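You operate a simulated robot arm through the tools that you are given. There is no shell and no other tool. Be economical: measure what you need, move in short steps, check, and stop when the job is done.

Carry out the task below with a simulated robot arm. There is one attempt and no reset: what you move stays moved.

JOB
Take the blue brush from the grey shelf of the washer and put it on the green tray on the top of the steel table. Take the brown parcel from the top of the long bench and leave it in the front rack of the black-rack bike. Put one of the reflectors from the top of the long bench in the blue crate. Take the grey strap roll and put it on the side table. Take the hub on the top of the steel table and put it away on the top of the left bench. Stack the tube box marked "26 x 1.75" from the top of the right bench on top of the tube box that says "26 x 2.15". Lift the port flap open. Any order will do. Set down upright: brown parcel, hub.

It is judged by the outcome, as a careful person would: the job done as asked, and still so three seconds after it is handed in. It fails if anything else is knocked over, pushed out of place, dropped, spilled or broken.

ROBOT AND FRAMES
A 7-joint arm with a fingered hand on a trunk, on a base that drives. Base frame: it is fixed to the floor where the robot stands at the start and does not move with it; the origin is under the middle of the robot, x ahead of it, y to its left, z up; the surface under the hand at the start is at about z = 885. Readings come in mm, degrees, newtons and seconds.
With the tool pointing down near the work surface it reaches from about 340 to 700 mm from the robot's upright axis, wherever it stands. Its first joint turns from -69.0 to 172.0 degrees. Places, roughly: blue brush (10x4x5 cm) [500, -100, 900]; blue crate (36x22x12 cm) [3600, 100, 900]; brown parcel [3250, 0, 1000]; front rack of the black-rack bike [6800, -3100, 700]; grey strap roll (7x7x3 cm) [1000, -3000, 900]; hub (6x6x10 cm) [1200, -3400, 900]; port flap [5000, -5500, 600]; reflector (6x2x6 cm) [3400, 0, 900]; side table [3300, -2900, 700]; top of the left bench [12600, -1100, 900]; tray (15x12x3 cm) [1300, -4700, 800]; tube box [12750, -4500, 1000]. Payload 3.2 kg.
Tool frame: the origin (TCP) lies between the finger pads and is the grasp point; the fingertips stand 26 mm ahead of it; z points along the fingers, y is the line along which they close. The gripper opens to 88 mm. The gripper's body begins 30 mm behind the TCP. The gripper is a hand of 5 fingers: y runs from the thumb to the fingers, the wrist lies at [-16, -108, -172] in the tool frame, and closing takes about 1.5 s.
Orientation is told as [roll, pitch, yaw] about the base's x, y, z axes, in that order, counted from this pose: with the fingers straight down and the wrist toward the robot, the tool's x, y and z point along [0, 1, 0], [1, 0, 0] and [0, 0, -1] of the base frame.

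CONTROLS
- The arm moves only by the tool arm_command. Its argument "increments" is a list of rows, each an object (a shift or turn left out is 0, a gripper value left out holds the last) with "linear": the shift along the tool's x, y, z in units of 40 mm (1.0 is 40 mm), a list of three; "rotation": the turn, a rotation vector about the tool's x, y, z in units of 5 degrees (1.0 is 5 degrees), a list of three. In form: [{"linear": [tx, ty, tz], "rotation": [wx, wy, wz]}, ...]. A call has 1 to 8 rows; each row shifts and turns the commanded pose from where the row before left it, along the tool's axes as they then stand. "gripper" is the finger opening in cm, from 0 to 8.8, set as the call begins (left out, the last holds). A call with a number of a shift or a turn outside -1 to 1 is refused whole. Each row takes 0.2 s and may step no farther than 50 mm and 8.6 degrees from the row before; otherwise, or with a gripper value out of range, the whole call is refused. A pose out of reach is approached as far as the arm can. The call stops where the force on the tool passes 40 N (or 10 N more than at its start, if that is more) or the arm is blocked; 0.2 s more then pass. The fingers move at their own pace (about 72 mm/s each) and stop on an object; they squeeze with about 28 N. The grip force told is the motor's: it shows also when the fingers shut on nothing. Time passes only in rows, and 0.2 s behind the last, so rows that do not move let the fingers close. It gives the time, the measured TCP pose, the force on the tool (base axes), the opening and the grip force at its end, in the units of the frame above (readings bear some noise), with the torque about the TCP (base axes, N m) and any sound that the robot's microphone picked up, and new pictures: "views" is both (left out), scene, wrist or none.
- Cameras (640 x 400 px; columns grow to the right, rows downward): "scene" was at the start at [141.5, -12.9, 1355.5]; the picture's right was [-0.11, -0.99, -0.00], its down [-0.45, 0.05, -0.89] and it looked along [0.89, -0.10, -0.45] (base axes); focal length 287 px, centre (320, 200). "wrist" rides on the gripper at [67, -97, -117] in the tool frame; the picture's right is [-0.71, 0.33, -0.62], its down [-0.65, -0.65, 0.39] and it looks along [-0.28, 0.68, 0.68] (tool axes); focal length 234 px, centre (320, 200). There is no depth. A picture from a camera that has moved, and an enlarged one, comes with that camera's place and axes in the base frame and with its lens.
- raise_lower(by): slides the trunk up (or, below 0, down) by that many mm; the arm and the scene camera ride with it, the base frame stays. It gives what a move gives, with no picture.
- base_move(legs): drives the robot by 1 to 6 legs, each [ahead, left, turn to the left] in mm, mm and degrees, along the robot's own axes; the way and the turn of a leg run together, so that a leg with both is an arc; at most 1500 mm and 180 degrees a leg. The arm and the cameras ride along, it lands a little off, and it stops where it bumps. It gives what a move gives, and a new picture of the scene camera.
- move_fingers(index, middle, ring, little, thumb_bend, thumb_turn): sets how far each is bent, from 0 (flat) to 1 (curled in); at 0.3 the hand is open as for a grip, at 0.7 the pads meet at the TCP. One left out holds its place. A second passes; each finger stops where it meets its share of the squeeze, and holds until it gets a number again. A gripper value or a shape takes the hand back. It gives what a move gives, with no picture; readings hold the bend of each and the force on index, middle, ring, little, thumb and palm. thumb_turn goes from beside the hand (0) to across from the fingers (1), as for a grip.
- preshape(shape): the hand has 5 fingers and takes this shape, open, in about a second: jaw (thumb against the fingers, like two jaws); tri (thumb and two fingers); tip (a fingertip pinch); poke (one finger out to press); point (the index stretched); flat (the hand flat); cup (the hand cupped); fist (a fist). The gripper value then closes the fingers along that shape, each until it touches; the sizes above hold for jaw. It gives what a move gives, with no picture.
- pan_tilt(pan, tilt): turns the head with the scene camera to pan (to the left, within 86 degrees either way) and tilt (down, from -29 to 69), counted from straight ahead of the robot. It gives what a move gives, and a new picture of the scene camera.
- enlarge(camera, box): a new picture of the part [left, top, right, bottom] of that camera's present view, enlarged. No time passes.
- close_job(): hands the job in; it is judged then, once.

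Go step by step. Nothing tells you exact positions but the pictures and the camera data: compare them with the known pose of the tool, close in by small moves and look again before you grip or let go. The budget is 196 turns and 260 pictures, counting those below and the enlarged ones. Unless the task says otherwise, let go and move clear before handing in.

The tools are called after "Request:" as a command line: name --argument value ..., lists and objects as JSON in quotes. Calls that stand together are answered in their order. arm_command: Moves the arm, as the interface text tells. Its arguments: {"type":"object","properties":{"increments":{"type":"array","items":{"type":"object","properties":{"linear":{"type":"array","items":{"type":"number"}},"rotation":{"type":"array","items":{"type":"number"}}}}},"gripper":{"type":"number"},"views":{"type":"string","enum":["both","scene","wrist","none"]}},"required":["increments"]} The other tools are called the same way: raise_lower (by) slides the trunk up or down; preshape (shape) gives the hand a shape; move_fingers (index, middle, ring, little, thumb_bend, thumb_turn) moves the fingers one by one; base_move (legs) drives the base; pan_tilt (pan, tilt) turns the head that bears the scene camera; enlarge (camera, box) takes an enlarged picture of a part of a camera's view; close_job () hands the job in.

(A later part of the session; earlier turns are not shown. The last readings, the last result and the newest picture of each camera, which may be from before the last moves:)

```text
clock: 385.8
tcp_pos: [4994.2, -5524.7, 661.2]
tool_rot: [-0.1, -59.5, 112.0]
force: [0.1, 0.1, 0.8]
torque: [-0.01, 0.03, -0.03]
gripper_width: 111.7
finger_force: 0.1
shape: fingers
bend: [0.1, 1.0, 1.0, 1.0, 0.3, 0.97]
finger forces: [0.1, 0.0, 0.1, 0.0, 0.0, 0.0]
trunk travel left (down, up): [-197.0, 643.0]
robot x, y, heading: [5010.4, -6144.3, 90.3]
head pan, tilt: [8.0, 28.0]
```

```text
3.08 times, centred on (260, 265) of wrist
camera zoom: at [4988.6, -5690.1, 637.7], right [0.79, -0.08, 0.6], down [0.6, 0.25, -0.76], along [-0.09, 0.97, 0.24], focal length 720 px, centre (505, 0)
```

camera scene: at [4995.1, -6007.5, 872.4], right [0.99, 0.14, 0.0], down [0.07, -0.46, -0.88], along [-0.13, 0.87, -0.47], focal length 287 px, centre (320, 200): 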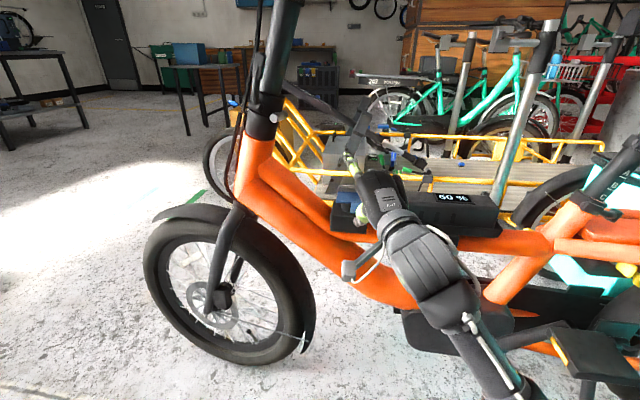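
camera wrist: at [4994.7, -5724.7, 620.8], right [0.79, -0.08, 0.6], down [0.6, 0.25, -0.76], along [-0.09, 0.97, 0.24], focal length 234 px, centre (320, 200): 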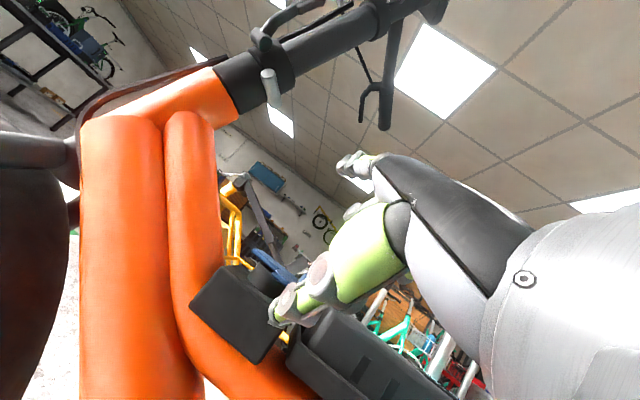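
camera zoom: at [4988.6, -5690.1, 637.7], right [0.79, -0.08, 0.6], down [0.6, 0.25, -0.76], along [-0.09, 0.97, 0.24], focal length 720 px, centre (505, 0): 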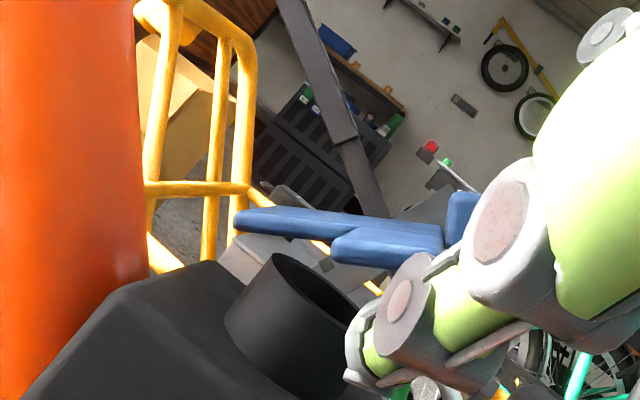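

The flap is lifting: it is hinged on its left side and is now about 30° open. I keep raising and shift left along its arc.

Request:
raise_lower --by 15

Request:
base_move --legs '[[0, 20, 0]]'

Request:
enlarge --camera "wrist" --box '[180, 180, 340, 310]'

```text
clock: 386.4
tcp_pos: [4994.6, -5525.3, 676.6]
tool_rot: [-0.1, -59.6, 112.0]
force: [0.1, 0.1, -0.2]
torque: [-0.03, -0.03, -0.03]
gripper_width: 111.4
finger_force: 0.2
shape: fingers
bend: [0.1, 1.0, 1.0, 1.0, 0.3, 0.97]
finger forces: [0.0, 0.1, 0.1, 0.1, 0.0, 0.1]
trunk travel left (down, up): [-212.0, 628.0]
robot x, y, heading: [5006.1, -6146.8, 90.1]
head pan, tilt: [8.0, 28.0]
```

```text
clock: 387.2
tcp_pos: [4974.1, -5525.6, 677.4]
tool_rot: [-0.1, -59.7, 112.1]
force: [-0.4, 0.0, 0.4]
torque: [0.01, 0.0, 0.0]
gripper_width: 111.3
finger_force: 0.0
shape: fingers
bend: [0.1, 1.0, 1.0, 1.0, 0.3, 0.97]
finger forces: [0.1, 0.1, 0.0, 0.0, 0.0, 0.1]
trunk travel left (down, up): [-212.0, 628.0]
robot x, y, heading: [4989.8, -6141.9, 90.5]
head pan, tilt: [8.0, 28.0]
camera scene: at [4975.1, -6007.6, 915.4], right [0.99, 0.14, 0.0], down [0.07, -0.46, -0.88], along [-0.13, 0.87, -0.47], focal length 287 px, centre (320, 200)
```

scene: 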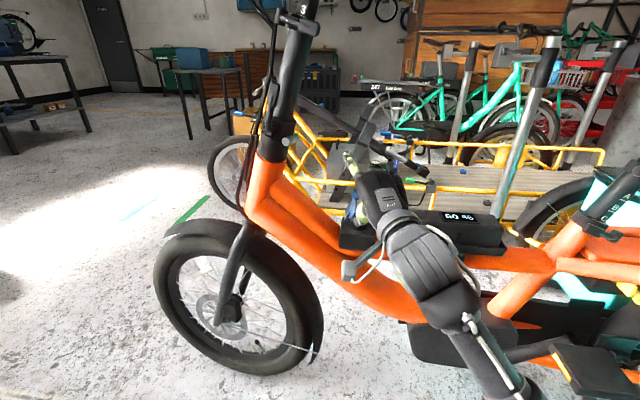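

```text
3.08 times, centred on (260, 245) of wrist
camera zoom: at [4968.6, -5690.3, 652.7], right [0.79, -0.08, 0.6], down [0.6, 0.25, -0.76], along [-0.09, 0.97, 0.24], focal length 720 px, centre (505, 62)
```

zoom: 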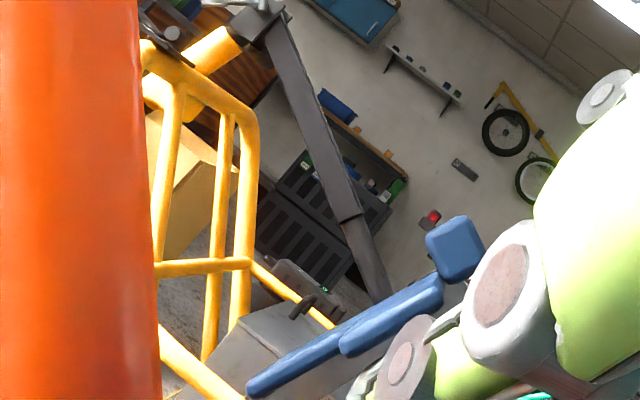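

About 65° open now; I continue.

Request:
raise_lower --by 10

Request:
base_move --legs '[[0, 25, 0]]'

Request:
enlarge --camera "wrist" --box '[160, 160, 340, 330]'

```text
clock: 387.8
tcp_pos: [4974.2, -5525.8, 687.4]
tool_rot: [-0.1, -59.6, 112.1]
force: [0.0, -0.3, 0.3]
torque: [0.0, 0.02, -0.02]
gripper_width: 111.5
finger_force: 0.0
shape: fingers
bend: [0.1, 1.0, 1.0, 1.0, 0.3, 0.97]
finger forces: [0.0, 0.1, 0.1, 0.1, 0.1, 0.0]
trunk travel left (down, up): [-222.0, 618.0]
robot x, y, heading: [4985.4, -6145.6, 90.4]
head pan, tilt: [8.0, 28.0]
```

```text
clock: 388.6
tcp_pos: [4948.0, -5525.3, 688.0]
tool_rot: [-0.1, -59.6, 112.1]
force: [-0.1, -0.1, 0.4]
torque: [0.02, -0.01, -0.03]
gripper_width: 111.4
finger_force: 0.1
shape: fingers
bend: [0.1, 1.0, 1.0, 1.0, 0.3, 0.97]
finger forces: [0.1, 0.0, 0.0, 0.1, 0.0, 0.1]
trunk travel left (down, up): [-222.0, 618.0]
robot x, y, heading: [4960.2, -6149.7, 90.5]
head pan, tilt: [8.0, 28.0]
camera scene: at [4949.7, -6007.8, 925.4], right [0.99, 0.15, 0.0], down [0.07, -0.46, -0.88], along [-0.13, 0.87, -0.47], focal length 287 px, centre (320, 200)
```

scene: 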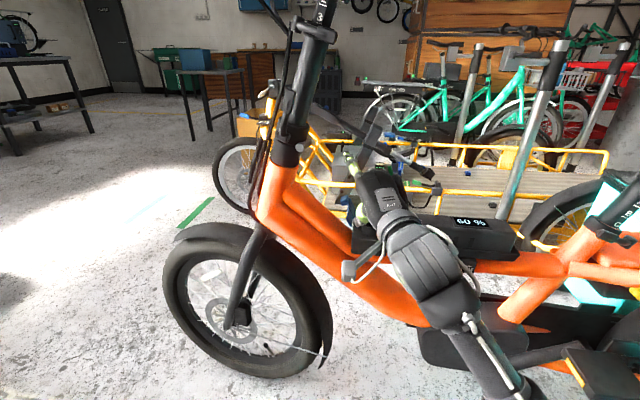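

```text
2.35 times, centred on (250, 245) of wrist
camera zoom: at [4943.0, -5690.5, 662.7], right [0.79, -0.08, 0.6], down [0.6, 0.25, -0.76], along [-0.09, 0.97, 0.24], focal length 551 px, centre (485, 94)
```

zoom: 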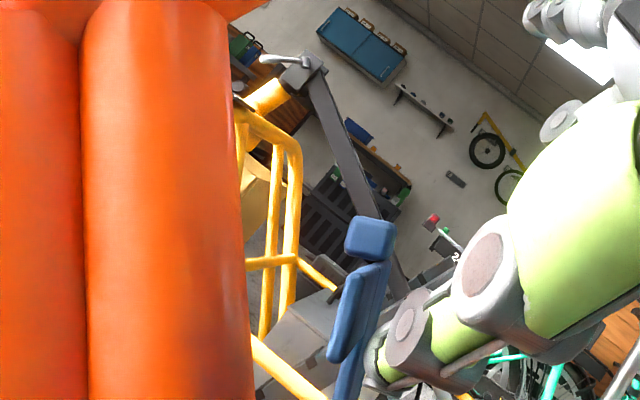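

The flap is well past vertical (about 115°). I withdraw straight back and check that it stays.

Request:
base_move --legs '[[-150, 0, 0]]'

Request:
enlarge --camera "scene" --box '[310, 150, 430, 240]'

```text
clock: 390.0
tcp_pos: [4948.8, -5678.0, 686.9]
tool_rot: [-0.1, -59.6, 112.1]
force: [-0.5, -0.2, 0.0]
torque: [0.0, 0.01, -0.03]
gripper_width: 111.5
finger_force: 0.1
shape: fingers
bend: [0.1, 1.0, 1.0, 1.0, 0.3, 0.97]
finger forces: [0.0, 0.0, 0.1, 0.1, 0.0, 0.0]
trunk travel left (down, up): [-222.0, 618.0]
robot x, y, heading: [4964.6, -6296.5, 90.5]
head pan, tilt: [8.0, 28.0]
camera scene: at [4950.6, -6159.7, 925.4], right [0.99, 0.15, 0.0], down [0.07, -0.46, -0.88], along [-0.13, 0.87, -0.47], focal length 287 px, centre (320, 200)
```

scene: 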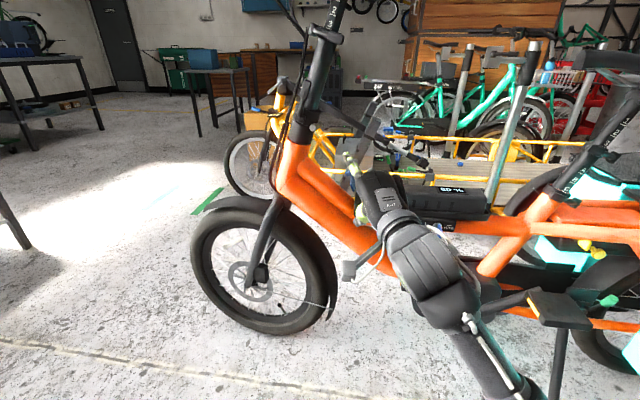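

```text
4.44 times, centred on (370, 195) of scene
camera zoom: at [4950.6, -6159.7, 925.4], right [0.99, 0.15, 0.0], down [0.07, -0.46, -0.88], along [-0.13, 0.87, -0.47], focal length 1275 px, centre (98, 222)
```

zoom: 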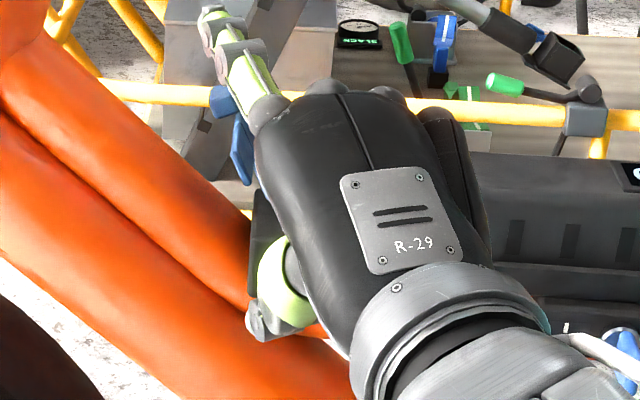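

The flap stays open. I restore the hand and trunk and drive around the steel table to the hub.

Request:
arm_command --increments '[{"linear": [0, -0.3, -0.5], "rotation": [1, 0, 0]}, {"linear": [0, -0.3, -0.5], "rotation": [1, 0, 0]}, {"rotation": [1, 0, 0]}, {"rotation": [1, 0, 0]}, {"rotation": [1, 0, 0]}, {"rotation": [1, 0, 0]}, {"rotation": [1, 0, 0]}, {"rotation": [1, 0, 0]}]' --views "none"

Request:
arm_command --increments '[{"rotation": [1, 0, 0]}, {"rotation": [1, 0, 0]}, {"rotation": [1, 0, 0]}, {"rotation": [1, 0, 0]}]' --gripper 8.8 --views "none"

Request:
raise_lower --by 428

Request:
base_move --legs '[[0, 1450, 0], [0, 1450, 0], [0, 1450, 0], [800, 300, 0], [1450, 0, 0], [600, 0, 0]]'

```text
clock: 391.8
tcp_pos: [4965.6, -5720.5, 687.6]
tool_rot: [0.0, -19.5, 112.0]
force: [0.1, -0.7, 0.4]
torque: [0.01, 0.0, -0.01]
gripper_width: 111.3
finger_force: 0.1
shape: fingers
bend: [0.1, 1.0, 1.0, 1.0, 0.3, 0.97]
finger forces: [0.0, 0.0, 0.0, 0.1, 0.0, 0.0]
trunk travel left (down, up): [-222.0, 618.0]
robot x, y, heading: [4964.1, -6296.7, 90.3]
head pan, tilt: [8.0, 28.0]
```

```text
clock: 392.8
tcp_pos: [4966.9, -5721.5, 688.4]
tool_rot: [0.0, 0.3, 112.0]
force: [0.3, -0.5, 0.4]
torque: [0.01, 0.01, 0.01]
gripper_width: 87.7
finger_force: 0.1
shape: jaw
bend: [0.3, 0.3, 0.3, 0.3, 0.3, 0.97]
finger forces: [0.1, 0.0, 0.0, 0.0, 0.0, 0.0]
trunk travel left (down, up): [-222.0, 618.0]
robot x, y, heading: [4966.4, -6296.8, 90.4]
head pan, tilt: [8.0, 28.0]
```

```text
refused: 428 is not a number from -400 to 400
```

```text
clock: 401.4
tcp_pos: [3566.9, -5716.0, 687.2]
tool_rot: [-0.1, 0.5, 101.8]
force: [0.5, 0.3, 0.3]
torque: [0.0, 0.02, 0.03]
gripper_width: 88.0
finger_force: 0.1
shape: jaw
bend: [0.3, 0.3, 0.3, 0.3, 0.3, 0.97]
finger forces: [0.0, 0.0, 0.1, 0.1, 0.0, 0.1]
trunk travel left (down, up): [-222.0, 618.0]
robot x, y, heading: [3462.4, -6283.8, 80.0]
head pan, tilt: [8.0, 28.0]
stopped in leg 2: the robot was blocked; the commanded pose is now the measured one
camera scene: at [3474.0, -6145.1, 925.4], right [1.0, -0.03, 0.0], down [-0.02, -0.47, -0.88], along [0.03, 0.88, -0.47], focal length 287 px, centre (320, 200)
```

scene: 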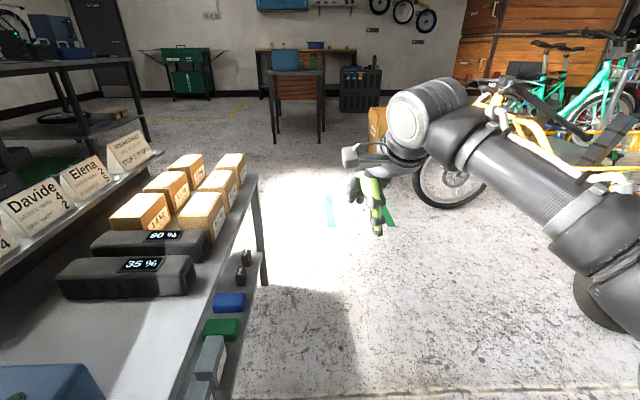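

The base bumped the card-table on its left (things on it still stand). I back off to the right, raise the trunk, and look at the table's extent.

Request:
base_move --legs '[[0, -200, 0], [0, 0, 10]]'

Request:
raise_lower --by 400

Request:
pan_tilt --pan 80 --tilt 38

```text
clock: 403.7
tcp_pos: [3659.5, -5741.5, 686.6]
tool_rot: [-0.1, 0.5, 112.1]
force: [-0.2, 0.0, 0.4]
torque: [-0.03, 0.02, -0.03]
gripper_width: 88.0
finger_force: 0.0
shape: jaw
bend: [0.3, 0.3, 0.3, 0.3, 0.3, 0.97]
finger forces: [0.0, 0.0, 0.0, 0.0, 0.1, 0.0]
trunk travel left (down, up): [-222.0, 618.0]
robot x, y, heading: [3658.8, -6317.8, 90.4]
head pan, tilt: [8.0, 28.0]
camera scene: at [3644.5, -6179.5, 925.4], right [0.99, 0.14, 0.0], down [0.07, -0.46, -0.88], along [-0.13, 0.87, -0.47], focal length 287 px, centre (320, 200)
```

scene: 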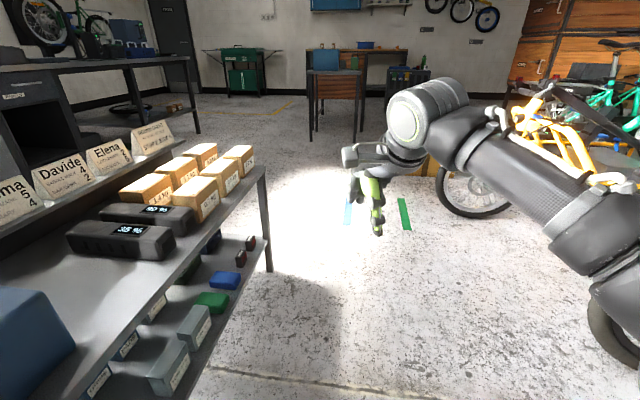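

```text
clock: 407.6
tcp_pos: [3659.0, -5741.9, 1086.9]
tool_rot: [-0.2, 0.4, 112.1]
force: [0.5, 0.0, -1.0]
torque: [0.04, 0.0, -0.01]
gripper_width: 88.0
finger_force: 0.0
shape: jaw
bend: [0.3, 0.3, 0.3, 0.3, 0.3, 0.97]
finger forces: [0.1, 0.0, 0.0, 0.1, 0.0, 0.1]
trunk travel left (down, up): [-622.0, 218.0]
robot x, y, heading: [3657.4, -6315.0, 90.0]
head pan, tilt: [8.0, 28.0]
```

```text
clock: 409.0
tcp_pos: [3659.5, -5740.2, 1086.6]
tool_rot: [-0.2, 0.5, 112.1]
force: [0.9, 0.3, -0.2]
torque: [0.0, -0.03, -0.04]
gripper_width: 88.2
finger_force: 0.0
shape: jaw
bend: [0.3, 0.3, 0.3, 0.3, 0.3, 0.97]
finger forces: [0.0, 0.0, 0.0, 0.0, 0.0, 0.0]
trunk travel left (down, up): [-622.0, 218.0]
robot x, y, heading: [3652.7, -6315.9, 90.3]
head pan, tilt: [80.0, 38.0]
camera scene: at [3572.7, -6255.1, 1309.9], right [0.17, 0.99, 0.0], down [0.61, -0.1, -0.79], along [-0.78, 0.13, -0.62], focal length 287 px, centre (320, 200)
```

scene: 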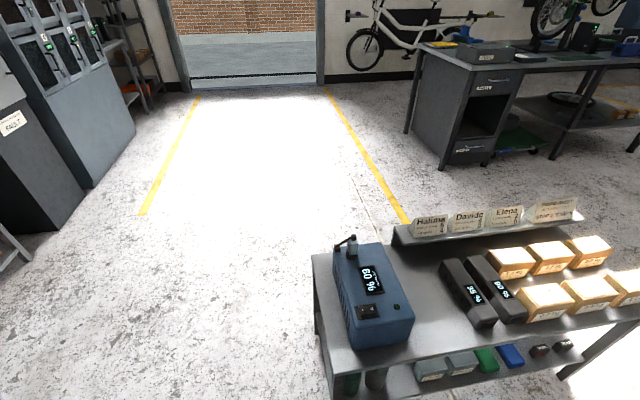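

The table's south end is at y about -6200. I pass south of it and go round to the hub's side of the steel table.

Request:
base_move --legs '[[-430, 0, 0], [0, 1450, 0], [0, 1450, 0], [1400, 450, 0], [1450, 0, 0], [480, 0, 0]]'

Request:
base_move --legs '[[0, 0, -95]]'

Request:
pan_tilt --pan 5 --tilt 35

```text
clock: 441.3
tcp_pos: [191.8, -2876.0, 1088.1]
tool_rot: [-0.1, 0.6, 114.0]
force: [-0.2, 0.4, -0.5]
torque: [0.03, -0.01, -0.01]
gripper_width: 88.2
finger_force: 0.0
shape: jaw
bend: [0.3, 0.3, 0.3, 0.3, 0.3, 0.97]
finger forces: [0.0, 0.0, 0.1, 0.0, 0.0, 0.0]
trunk travel left (down, up): [-622.0, 218.0]
robot x, y, heading: [210.4, -3449.4, 92.2]
head pan, tilt: [80.0, 38.0]
camera scene: at [121.9, -3391.7, 1309.9], right [0.14, 0.99, 0.0], down [0.61, -0.08, -0.79], along [-0.78, 0.11, -0.62], focal length 287 px, centre (320, 200)
```

scene: 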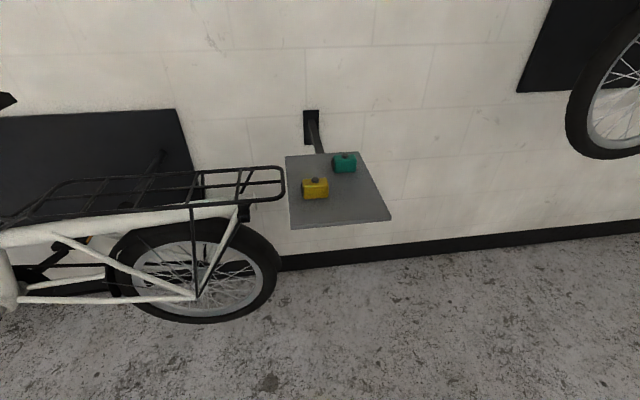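

```text
clock: 445.8
tcp_pos: [783.3, -3495.0, 1088.0]
tool_rot: [-0.1, 0.5, 18.0]
force: [0.0, -0.6, 0.1]
torque: [-0.01, 0.01, 0.03]
gripper_width: 88.3
finger_force: 0.2
shape: jaw
bend: [0.3, 0.3, 0.3, 0.3, 0.3, 0.97]
finger forces: [0.0, 0.1, 0.1, 0.1, 0.0, 0.0]
trunk travel left (down, up): [-622.0, 218.0]
robot x, y, heading: [205.2, -3454.7, -3.8]
head pan, tilt: [80.0, 38.0]
camera scene: at [279.8, -3373.6, 1309.9], right [0.97, -0.24, 0.0], down [-0.15, -0.6, -0.79], along [0.19, 0.77, -0.62], focal length 287 px, centre (320, 200)
```

scene: 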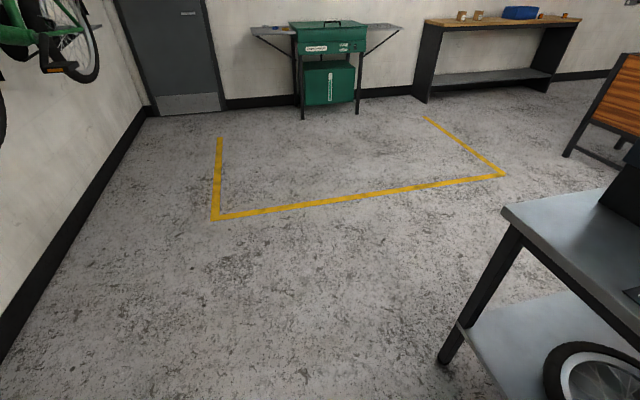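

```text
clock: 447.3
tcp_pos: [783.1, -3495.0, 1086.4]
tool_rot: [-0.1, 0.5, 17.9]
force: [-0.7, 0.1, -0.5]
torque: [0.0, -0.03, 0.03]
gripper_width: 88.1
finger_force: 0.0
shape: jaw
bend: [0.3, 0.3, 0.3, 0.3, 0.3, 0.97]
finger forces: [0.0, 0.0, 0.1, 0.0, 0.0, 0.0]
trunk travel left (down, up): [-622.0, 218.0]
robot x, y, heading: [205.1, -3453.7, -3.7]
head pan, tilt: [5.0, 35.0]
camera scene: at [347.3, -3455.5, 1314.5], right [0.02, -1.0, 0.0], down [-0.57, -0.01, -0.82], along [0.82, 0.02, -0.57], focal length 287 px, centre (320, 200)
```

scene: 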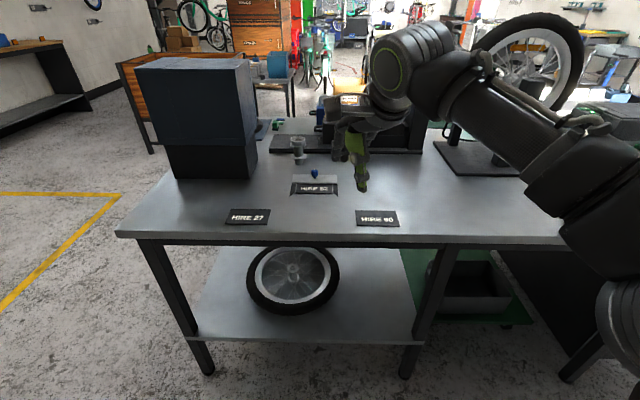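

Request:
base_move --legs '[[0, 92, 3.7], [340, 0, 0]]'

Request:
enlarge --camera "scene" --box '[240, 120, 440, 270]'

```text
clock: 450.2
tcp_pos: [1131.3, -3364.3, 1088.0]
tool_rot: [-0.1, 0.5, 21.9]
force: [0.4, 0.5, -0.9]
torque: [-0.01, -0.02, 0.01]
gripper_width: 88.2
finger_force: 0.1
shape: jaw
bend: [0.3, 0.3, 0.3, 0.3, 0.3, 0.97]
finger forces: [0.0, 0.0, 0.0, 0.1, 0.1, 0.0]
trunk travel left (down, up): [-622.0, 218.0]
robot x, y, heading: [557.0, -3361.5, 0.1]
head pan, tilt: [5.0, 35.0]
camera scene: at [693.7, -3354.8, 1314.4], right [0.09, -1.0, 0.0], down [-0.57, -0.05, -0.82], along [0.82, 0.07, -0.57], focal length 287 px, centre (320, 200)
```

scene: 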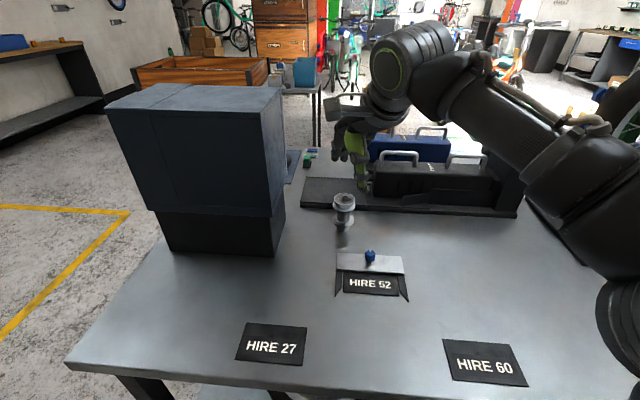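

```text
2.67 times, centred on (340, 195) of scene
camera zoom: at [693.7, -3354.8, 1314.4], right [0.09, -1.0, 0.0], down [-0.57, -0.05, -0.82], along [0.82, 0.07, -0.57], focal length 765 px, centre (267, 213)
```

zoom: 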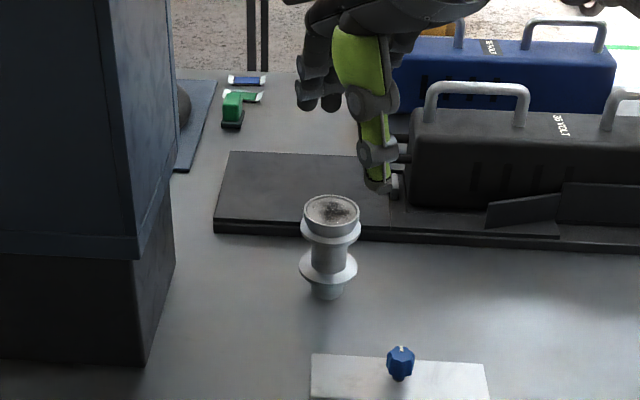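

The hub stands upright at about (1243, -3364), 100 mm tall. I go 40 mm closer and move the hand over it.

Request:
base_move --legs '[[40, 0, 0]]'

Request:
arm_command --increments '[{"linear": [-0.34, 0.84, 0]}, {"linear": [-0.34, 0.84, 0]}, {"linear": [0, 0, 0.8]}, {"linear": [0, 0, 0.6]}, {}]'

```text
clock: 451.1
tcp_pos: [1170.8, -3364.5, 1087.9]
tool_rot: [-0.1, 0.5, 21.8]
force: [0.4, -0.4, -0.5]
torque: [0.0, 0.01, -0.01]
gripper_width: 88.1
finger_force: 0.0
shape: jaw
bend: [0.3, 0.3, 0.3, 0.3, 0.3, 0.97]
finger forces: [0.1, 0.1, 0.1, 0.0, 0.0, 0.0]
trunk travel left (down, up): [-622.0, 218.0]
robot x, y, heading: [594.5, -3359.7, 0.1]
head pan, tilt: [5.0, 35.0]
camera scene: at [733.8, -3354.8, 1314.4], right [0.09, -1.0, 0.0], down [-0.57, -0.05, -0.82], along [0.82, 0.07, -0.57], focal length 287 px, centre (320, 200)
```

scene: 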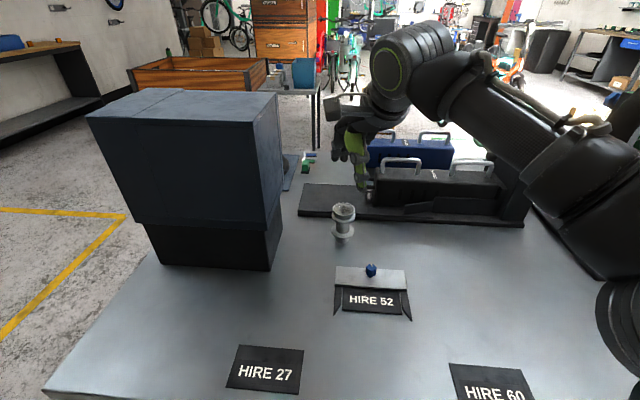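

```text
clock: 452.3
tcp_pos: [1234.0, -3364.8, 1030.0]
tool_rot: [-0.1, 0.4, 21.9]
force: [-0.1, -1.0, 0.4]
torque: [0.01, -0.01, 0.02]
gripper_width: 87.9
finger_force: 0.1
shape: jaw
bend: [0.3, 0.3, 0.3, 0.3, 0.3, 0.97]
finger forces: [0.0, 0.0, 0.0, 0.0, 0.0, 0.1]
out of reach, approached as far as the arm can: row 2
trunk travel left (down, up): [-622.0, 218.0]
robot x, y, heading: [594.1, -3357.9, -0.1]
head pan, tilt: [5.0, 35.0]
camera scene: at [732.5, -3355.4, 1314.5], right [0.09, -1.0, 0.0], down [-0.57, -0.05, -0.82], along [0.82, 0.07, -0.57], focal length 287 px, centre (320, 200)
camera wrist: at [1119.7, -3338.3, 1147.5], right [0.57, -0.53, 0.62], down [-0.37, -0.85, -0.38], along [0.73, -0.01, -0.68], focal length 234 px, centre (320, 200)
```

scene: 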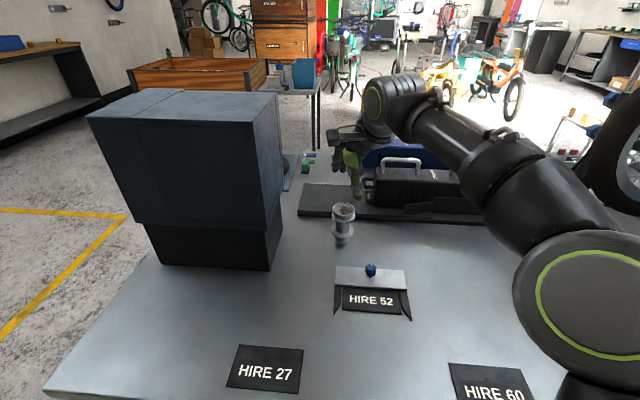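
wrist: 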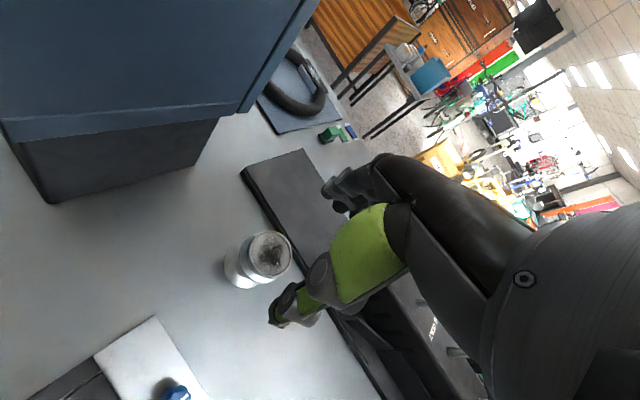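

Request:
arm_command --increments '[{"linear": [0, 0.1, 0.8]}, {"linear": [0, 0, 0.8]}, {"linear": [0, 0, 0.6]}, {}]'

```text
clock: 453.3
tcp_pos: [1236.0, -3362.7, 940.2]
tool_rot: [-0.2, 0.4, 21.8]
force: [0.6, -0.6, -0.2]
torque: [-0.01, -0.05, -0.03]
gripper_width: 88.2
finger_force: 0.1
shape: jaw
bend: [0.3, 0.3, 0.3, 0.3, 0.3, 0.97]
finger forces: [0.1, 0.0, 0.0, 0.1, 0.0, 0.1]
trunk travel left (down, up): [-622.0, 218.0]
robot x, y, heading: [595.9, -3359.1, 0.1]
head pan, tilt: [5.0, 35.0]
camera scene: at [732.7, -3354.9, 1314.5], right [0.09, -1.0, 0.0], down [-0.57, -0.05, -0.82], along [0.82, 0.07, -0.57], focal length 287 px, centre (320, 200)
camera wrist: at [1122.5, -3335.9, 1058.7], right [0.57, -0.53, 0.62], down [-0.37, -0.85, -0.38], along [0.73, -0.01, -0.68], focal length 234 px, centre (320, 200)
```

scene: 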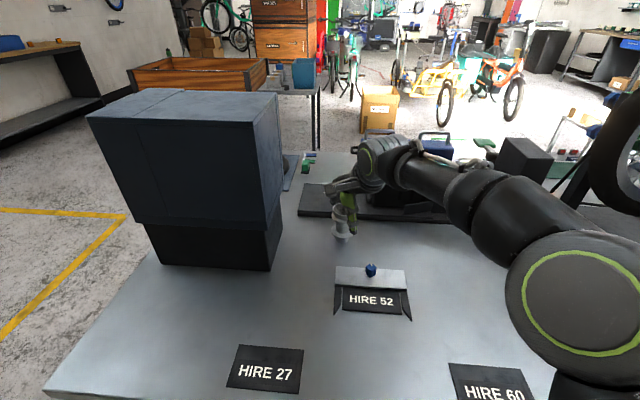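
wrist: 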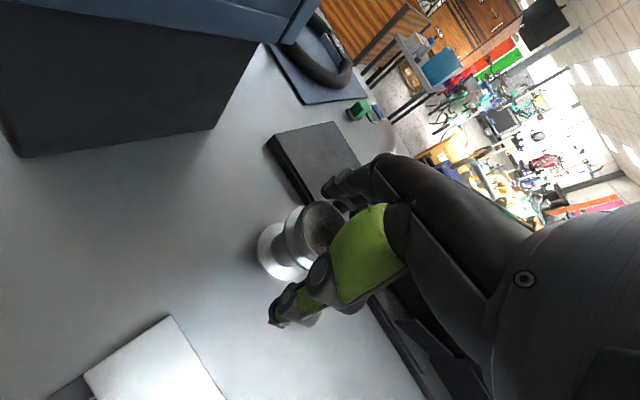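

The hub is between thumb and fingers; I lower a bit more, close, and lift.

Request:
arm_command --increments '[{"linear": [0, 0, 0.5]}, {}]' --views "none"

Request:
arm_command --increments '[{}, {}, {}, {}, {}, {}]' --gripper 2.5 --views "none"

Request:
arm_command --increments '[{"linear": [0, 0, -0.5]}, {"linear": [0, 0, -0.7]}, {"linear": [0, 0, -0.7]}, {"linear": [0, -0.2, -0.7]}]'

```text
clock: 453.9
tcp_pos: [1236.8, -3363.1, 919.6]
tool_rot: [-0.2, 0.5, 21.8]
force: [0.7, 0.1, 0.2]
torque: [0.01, -0.04, 0.02]
gripper_width: 88.3
finger_force: 0.0
shape: jaw
bend: [0.3, 0.3, 0.3, 0.3, 0.3, 0.97]
finger forces: [0.1, 0.0, 0.0, 0.0, 0.0, 0.0]
trunk travel left (down, up): [-622.0, 218.0]
robot x, y, heading: [595.1, -3360.1, -0.3]
head pan, tilt: [5.0, 35.0]
```

```text
clock: 455.3
tcp_pos: [1236.8, -3362.6, 919.8]
tool_rot: [-0.1, 0.5, 21.9]
force: [0.1, -0.7, -0.3]
torque: [0.01, 0.04, 0.0]
gripper_width: 41.0
finger_force: 28.5
shape: jaw
bend: [0.49, 0.5, 0.73, 0.58, 0.05, 1.0]
finger forces: [16.2, 8.7, 0.0, 0.0, 24.4, 0.0]
trunk travel left (down, up): [-622.0, 218.0]
robot x, y, heading: [597.0, -3363.8, 0.0]
head pan, tilt: [5.0, 35.0]
```

```text
clock: 456.3
tcp_pos: [1229.1, -3365.7, 1023.8]
tool_rot: [-0.1, 0.4, 21.9]
force: [0.6, 0.3, -1.7]
torque: [-0.01, 0.01, 0.01]
gripper_width: 41.1
finger_force: 27.7
shape: jaw
bend: [0.49, 0.5, 0.73, 0.58, 0.05, 1.0]
finger forces: [16.2, 8.7, 0.1, 0.0, 24.3, 0.0]
trunk travel left (down, up): [-622.0, 218.0]
robot x, y, heading: [595.4, -3359.6, -0.0]
head pan, tilt: [5.0, 35.0]
camera scene: at [732.2, -3355.0, 1314.5], right [0.09, -1.0, 0.0], down [-0.57, -0.05, -0.82], along [0.82, 0.07, -0.57], focal length 287 px, centre (320, 200)
camera wrist: at [1114.7, -3339.7, 1142.7], right [0.58, -0.53, 0.62], down [-0.37, -0.85, -0.38], along [0.73, -0.01, -0.68], focal length 234 px, centre (320, 200)
```

scene: 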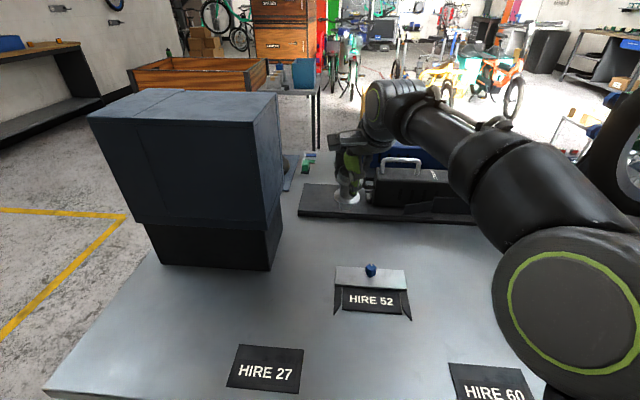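
wrist: 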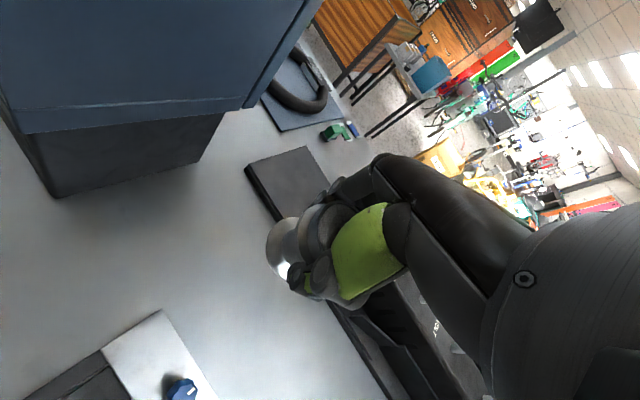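

The hub is held upright. I retract a bit, raise the trunk, and drive the southern route toward the east end.

Request:
arm_command --increments '[{"linear": [0, -0.9, -0.2]}, {"linear": [0, -0.9, -0.2]}, {"linear": [0, -0.9, 0]}]' --views "none"

Request:
raise_lower --by 100

Request:
base_move --legs '[[-350, 0, 0], [0, -1450, 0], [0, -750, 0], [1200, -800, 0], [700, -450, 0], [1450, 0, 0]]'

```text
clock: 457.1
tcp_pos: [1128.0, -3406.5, 1040.8]
tool_rot: [-0.1, 0.4, 21.8]
force: [-0.6, 0.7, -2.8]
torque: [0.01, -0.02, -0.03]
gripper_width: 41.1
finger_force: 27.9
shape: jaw
bend: [0.49, 0.5, 0.73, 0.58, 0.05, 1.0]
finger forces: [16.2, 8.8, 0.0, 0.0, 24.2, 0.0]
trunk travel left (down, up): [-622.0, 218.0]
robot x, y, heading: [594.0, -3358.8, -0.3]
head pan, tilt: [5.0, 35.0]
```

```text
clock: 458.4
tcp_pos: [1130.7, -3406.8, 1139.4]
tool_rot: [-0.2, 0.5, 21.8]
force: [-0.6, 0.4, -3.0]
torque: [0.02, 0.01, 0.0]
gripper_width: 41.1
finger_force: 27.6
shape: jaw
bend: [0.49, 0.5, 0.73, 0.58, 0.05, 1.0]
finger forces: [16.2, 8.8, 0.0, 0.0, 24.1, 0.0]
trunk travel left (down, up): [-722.0, 118.0]
robot x, y, heading: [596.5, -3361.1, 0.0]
head pan, tilt: [5.0, 35.0]
```

```text
clock: 488.6
tcp_pos: [4051.2, -6996.4, 1140.1]
tool_rot: [0.0, 0.6, 19.4]
force: [0.0, 0.3, -2.3]
torque: [-0.03, 0.0, 0.01]
gripper_width: 41.2
finger_force: 27.9
shape: jaw
bend: [0.49, 0.5, 0.73, 0.58, 0.04, 1.0]
finger forces: [16.2, 8.8, 0.0, 0.0, 24.0, 0.1]
trunk travel left (down, up): [-722.0, 118.0]
robot x, y, heading: [3520.3, -6926.6, -2.3]
head pan, tilt: [5.0, 35.0]
camera scene: at [3656.2, -6929.4, 1414.4], right [0.05, -1.0, 0.0], down [-0.57, -0.03, -0.82], along [0.82, 0.04, -0.57], focal length 287 px, centre (320, 200)
```

scene: 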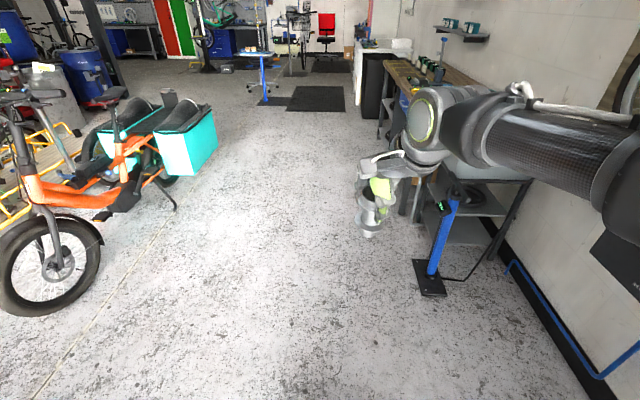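

Request:
base_move --legs '[[1400, 450, 2.3], [1450, 0, 0], [1300, 0, 0], [500, 1300, 0], [0, 600, 0]]'

Request:
pan_tilt --pan 15 --tilt 14

```text
clock: 513.1
tcp_pos: [8619.6, -5953.0, 1137.8]
tool_rot: [0.6, 0.5, 17.5]
force: [-0.1, 0.2, -2.0]
torque: [0.02, 0.06, 0.01]
gripper_width: 40.8
finger_force: 27.8
shape: jaw
bend: [0.49, 0.5, 0.73, 0.58, 0.04, 1.0]
finger forces: [17.0, 9.5, 0.0, 0.1, 25.4, 0.0]
trunk travel left (down, up): [-722.0, 118.0]
robot x, y, heading: [8087.2, -5861.7, -3.0]
head pan, tilt: [5.0, 35.0]
stopped in leg 4: the robot was blocked; the commanded pose is now the measured one
camera scene: at [8223.7, -5870.3, 1414.5], right [0.03, -1.0, 0.0], down [-0.57, -0.02, -0.82], along [0.82, 0.03, -0.57], focal length 287 px, centre (320, 200)
```

scene: 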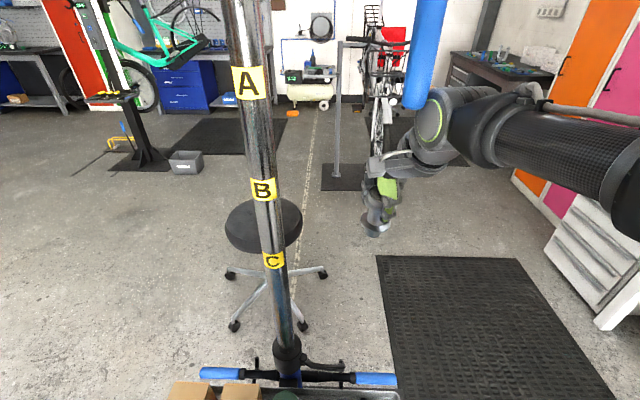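

```text
clock: 513.9
tcp_pos: [8619.3, -5951.7, 1137.5]
tool_rot: [0.6, 0.5, 17.8]
force: [-0.6, -1.1, -3.0]
torque: [0.03, 0.06, -0.01]
gripper_width: 41.1
finger_force: 27.7
shape: jaw
bend: [0.49, 0.5, 0.73, 0.58, 0.04, 1.0]
finger forces: [17.1, 9.6, 0.1, 0.1, 25.4, 0.0]
trunk travel left (down, up): [-722.0, 118.0]
robot x, y, heading: [8086.6, -5863.9, -2.9]
head pan, tilt: [15.0, 14.0]
camera scene: at [8227.2, -5855.9, 1448.2], right [0.21, -0.98, -0.01], down [-0.24, -0.04, -0.97], along [0.95, 0.2, -0.24], focal length 287 px, centre (320, 200)
```

scene: 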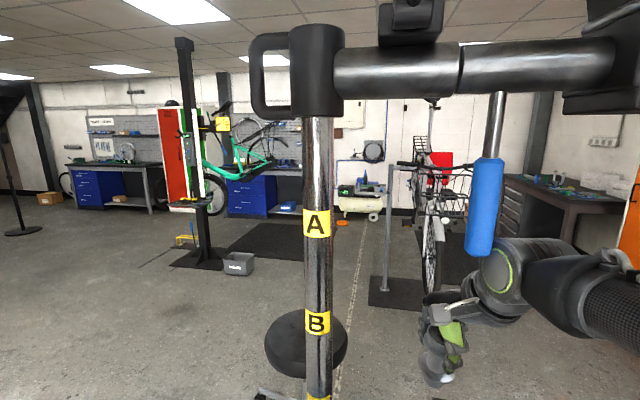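

I've come up against the blue repair stand. I back straight off along the way I came and look at it.

Request:
base_move --legs '[[-130, -340, 0], [-150, -100, 0]]'

Request:
pan_tilt --pan 25 --tilt 25

```text
clock: 517.4
tcp_pos: [8314.9, -6367.6, 1136.9]
tool_rot: [0.2, 0.7, 17.8]
force: [-0.1, 0.1, -3.1]
torque: [0.01, 0.01, -0.05]
gripper_width: 41.0
finger_force: 27.9
shape: jaw
bend: [0.49, 0.5, 0.73, 0.58, 0.04, 1.0]
finger forces: [16.9, 9.6, 0.1, 0.0, 25.4, 0.0]
trunk travel left (down, up): [-722.0, 118.0]
robot x, y, heading: [7781.9, -6285.0, -3.2]
head pan, tilt: [15.0, 14.0]
camera scene: at [7923.3, -6270.5, 1448.1], right [0.21, -0.98, 0.0], down [-0.24, -0.05, -0.97], along [0.95, 0.2, -0.24], focal length 287 px, centre (320, 200)
```

scene: 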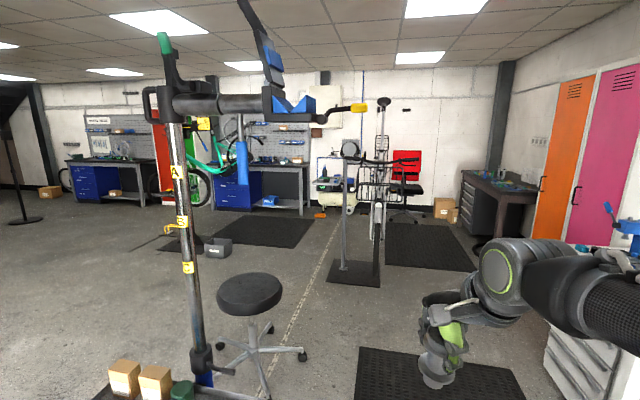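

```text
clock: 518.1
tcp_pos: [8315.1, -6367.2, 1137.6]
tool_rot: [0.2, 0.7, 17.8]
force: [-0.3, 0.8, -2.4]
torque: [-0.03, -0.01, 0.0]
gripper_width: 41.1
finger_force: 27.9
shape: jaw
bend: [0.49, 0.5, 0.73, 0.58, 0.04, 1.0]
finger forces: [17.0, 9.6, 0.0, 0.1, 25.4, 0.0]
trunk travel left (down, up): [-722.0, 118.0]
robot x, y, heading: [7780.0, -6284.8, -2.7]
head pan, tilt: [25.0, 25.0]
camera scene: at [7917.6, -6255.2, 1430.2], right [0.37, -0.93, 0.0], down [-0.39, -0.16, -0.91], along [0.84, 0.34, -0.42], focal length 287 px, centre (320, 200)
```

scene: 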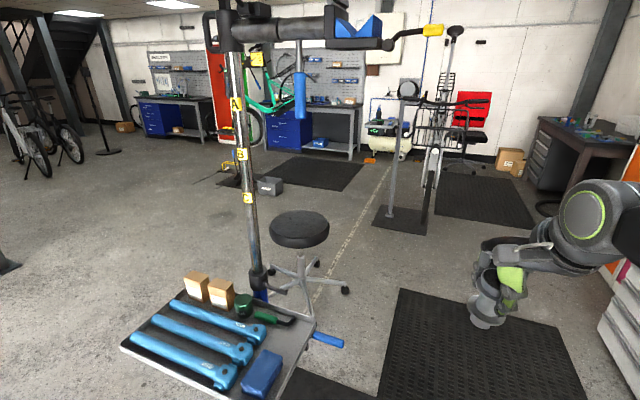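

The stand and its tray are still upright. I back away, go around it on the west, and head for the left bench at the northeast.

Request:
base_move --legs '[[-480, 0, 3], [0, 1450, 0], [0, 550, 0], [1200, 800, 0], [1200, 800, 0]]'

Request:
pan_tilt --pan 25 --tilt 20

```text
clock: 535.4
tcp_pos: [8798.0, -3684.4, 1135.2]
tool_rot: [0.2, 1.1, 30.5]
force: [1.1, -1.0, -2.5]
torque: [-0.03, 0.05, 0.0]
gripper_width: 41.0
finger_force: 27.8
shape: jaw
bend: [0.49, 0.5, 0.73, 0.58, 0.04, 1.0]
finger forces: [16.8, 9.6, 0.0, 0.0, 24.8, 0.0]
trunk travel left (down, up): [-722.0, 118.0]
robot x, y, heading: [8259.2, -3719.8, 9.6]
head pan, tilt: [25.0, 25.0]
stopped in leg 4: the robot was blocked; the commanded pose is now the measured one
camera scene: at [8385.4, -3662.7, 1429.9], right [0.57, -0.82, 0.0], down [-0.35, -0.24, -0.91], along [0.74, 0.52, -0.42], focal length 287 px, centre (320, 200)
```

scene: 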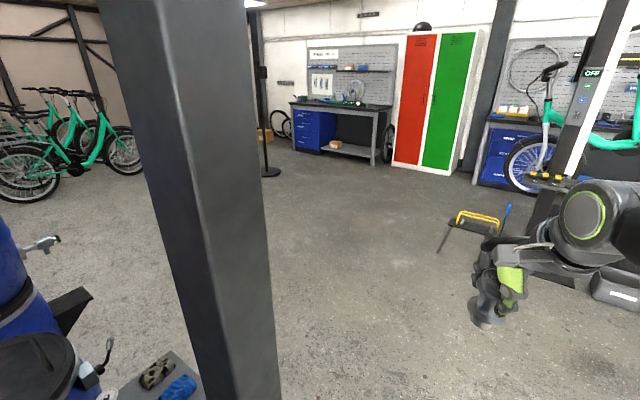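

```text
clock: 536.1
tcp_pos: [8796.2, -3685.1, 1137.2]
tool_rot: [0.2, 0.8, 30.5]
force: [-0.4, -0.3, -3.1]
torque: [0.0, 0.03, 0.02]
gripper_width: 41.2
finger_force: 28.3
shape: jaw
bend: [0.49, 0.5, 0.73, 0.58, 0.04, 1.0]
finger forces: [16.7, 9.7, 0.0, 0.1, 24.8, 0.1]
trunk travel left (down, up): [-722.0, 118.0]
robot x, y, heading: [8258.5, -3721.0, 9.8]
head pan, tilt: [25.0, 20.0]
camera scene: at [8383.6, -3663.0, 1438.2], right [0.57, -0.82, 0.0], down [-0.28, -0.19, -0.94], along [0.77, 0.54, -0.34], focal length 287 px, centre (320, 200)
```

scene: 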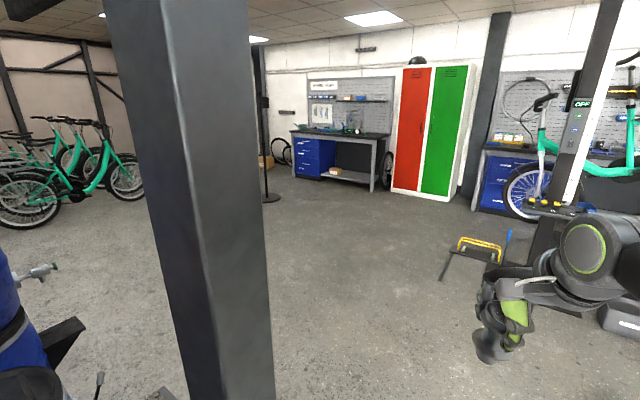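

That was a fixed building column at my front left. I step right and go around it.

Request:
base_move --legs '[[-40, -300, 0], [0, 0, -9.8], [1150, 0, 0], [900, 1150, 0], [900, 1080, 0]]'

Request:
pan_tilt --pan 15 --tilt 25

```text
clock: 557.8
tcp_pos: [11850.4, -1973.9, 1137.9]
tool_rot: [0.2, 0.8, 17.9]
force: [0.6, -0.1, -3.3]
torque: [0.04, 0.04, 0.0]
gripper_width: 41.2
finger_force: 28.2
shape: jaw
bend: [0.49, 0.5, 0.73, 0.58, 0.03, 1.0]
finger forces: [16.5, 9.6, 0.0, 0.0, 24.5, 0.0]
trunk travel left (down, up): [-722.0, 118.0]
robot x, y, heading: [11314.2, -1890.8, -2.7]
head pan, tilt: [25.0, 20.0]
camera scene: at [11452.0, -1861.1, 1438.3], right [0.38, -0.93, 0.0], down [-0.32, -0.13, -0.94], along [0.87, 0.35, -0.34], focal length 287 px, centre (320, 200)
```

scene: 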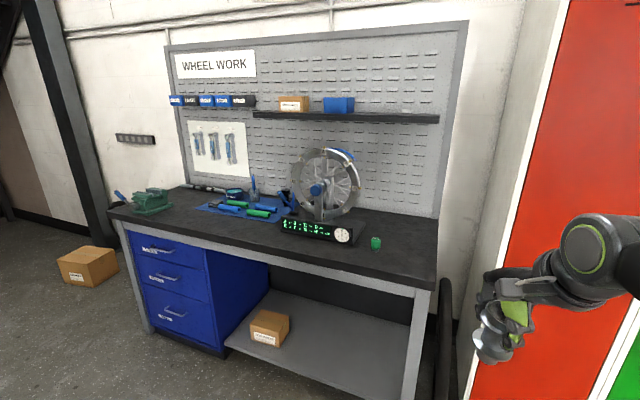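

```text
clock: 558.5
tcp_pos: [11849.1, -1972.5, 1138.2]
tool_rot: [0.2, 0.8, 17.9]
force: [0.1, 0.1, -2.0]
torque: [0.02, 0.03, 0.03]
gripper_width: 41.3
finger_force: 27.9
shape: jaw
bend: [0.49, 0.5, 0.73, 0.58, 0.03, 1.0]
finger forces: [16.5, 9.5, 0.0, 0.1, 24.5, 0.0]
trunk travel left (down, up): [-722.0, 118.0]
robot x, y, heading: [11314.8, -1892.2, -3.1]
head pan, tilt: [15.0, 25.0]
camera scene: at [11455.8, -1876.8, 1430.2], right [0.21, -0.98, 0.0], down [-0.41, -0.09, -0.91], along [0.89, 0.19, -0.42], focal length 287 px, centre (320, 200)
```

scene: 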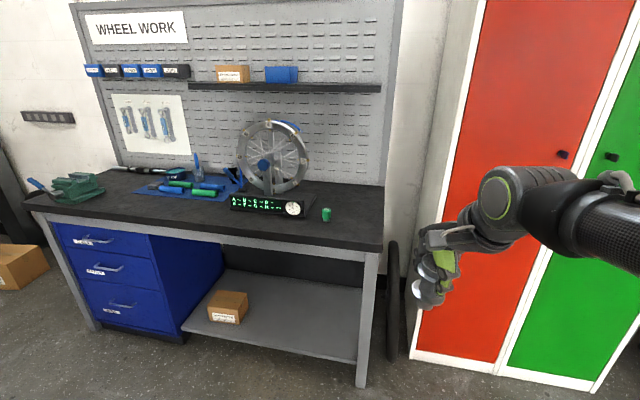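

The left bench ("WHEEL WORK") has free space at its right front, around (12400, -1805). I drive up to it.

Request:
base_move --legs '[[0, 126, 3.1], [440, 0, 0]]'

Request:
enlarge --camera "scene" --box '[200, 150, 520, 350]'

```text
clock: 562.0
tcp_pos: [12292.3, -1813.7, 1136.9]
tool_rot: [0.3, 0.7, 21.1]
force: [0.4, 0.1, -1.9]
torque: [0.02, -0.01, -0.03]
gripper_width: 41.5
finger_force: 28.0
shape: jaw
bend: [0.49, 0.5, 0.73, 0.58, 0.03, 1.0]
finger forces: [16.5, 9.5, 0.0, 0.0, 24.5, 0.1]
trunk travel left (down, up): [-722.0, 118.0]
robot x, y, heading: [11755.9, -1766.5, 0.5]
head pan, tilt: [15.0, 25.0]
camera scene: at [11895.2, -1740.0, 1430.2], right [0.26, -0.96, 0.0], down [-0.41, -0.11, -0.91], along [0.87, 0.24, -0.42], focal length 287 px, centre (320, 200)
```

scene: 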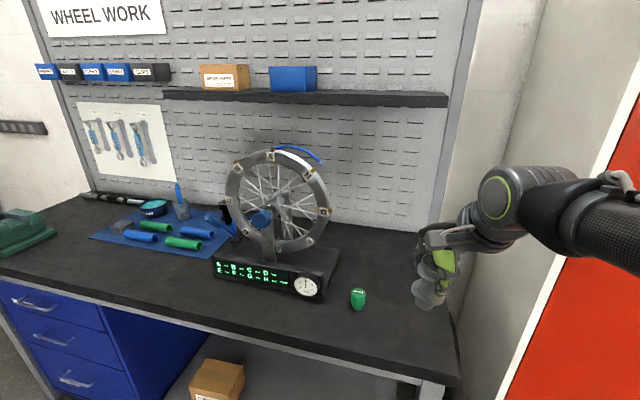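

```text
2.00 times, centred on (360, 250) of scene
camera zoom: at [11895.2, -1740.0, 1430.2], right [0.26, -0.96, 0.0], down [-0.41, -0.11, -0.91], along [0.87, 0.24, -0.42], focal length 574 px, centre (240, 100)
```

zoom: 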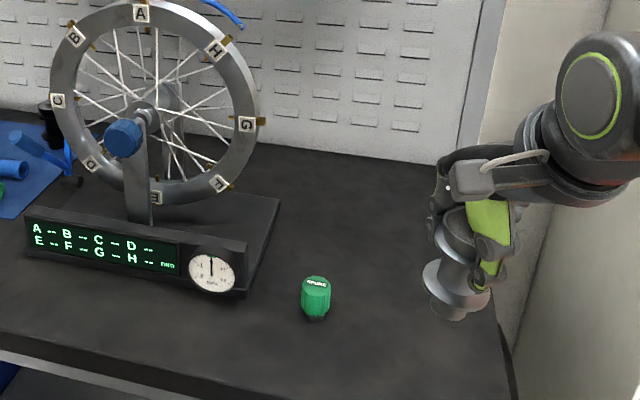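

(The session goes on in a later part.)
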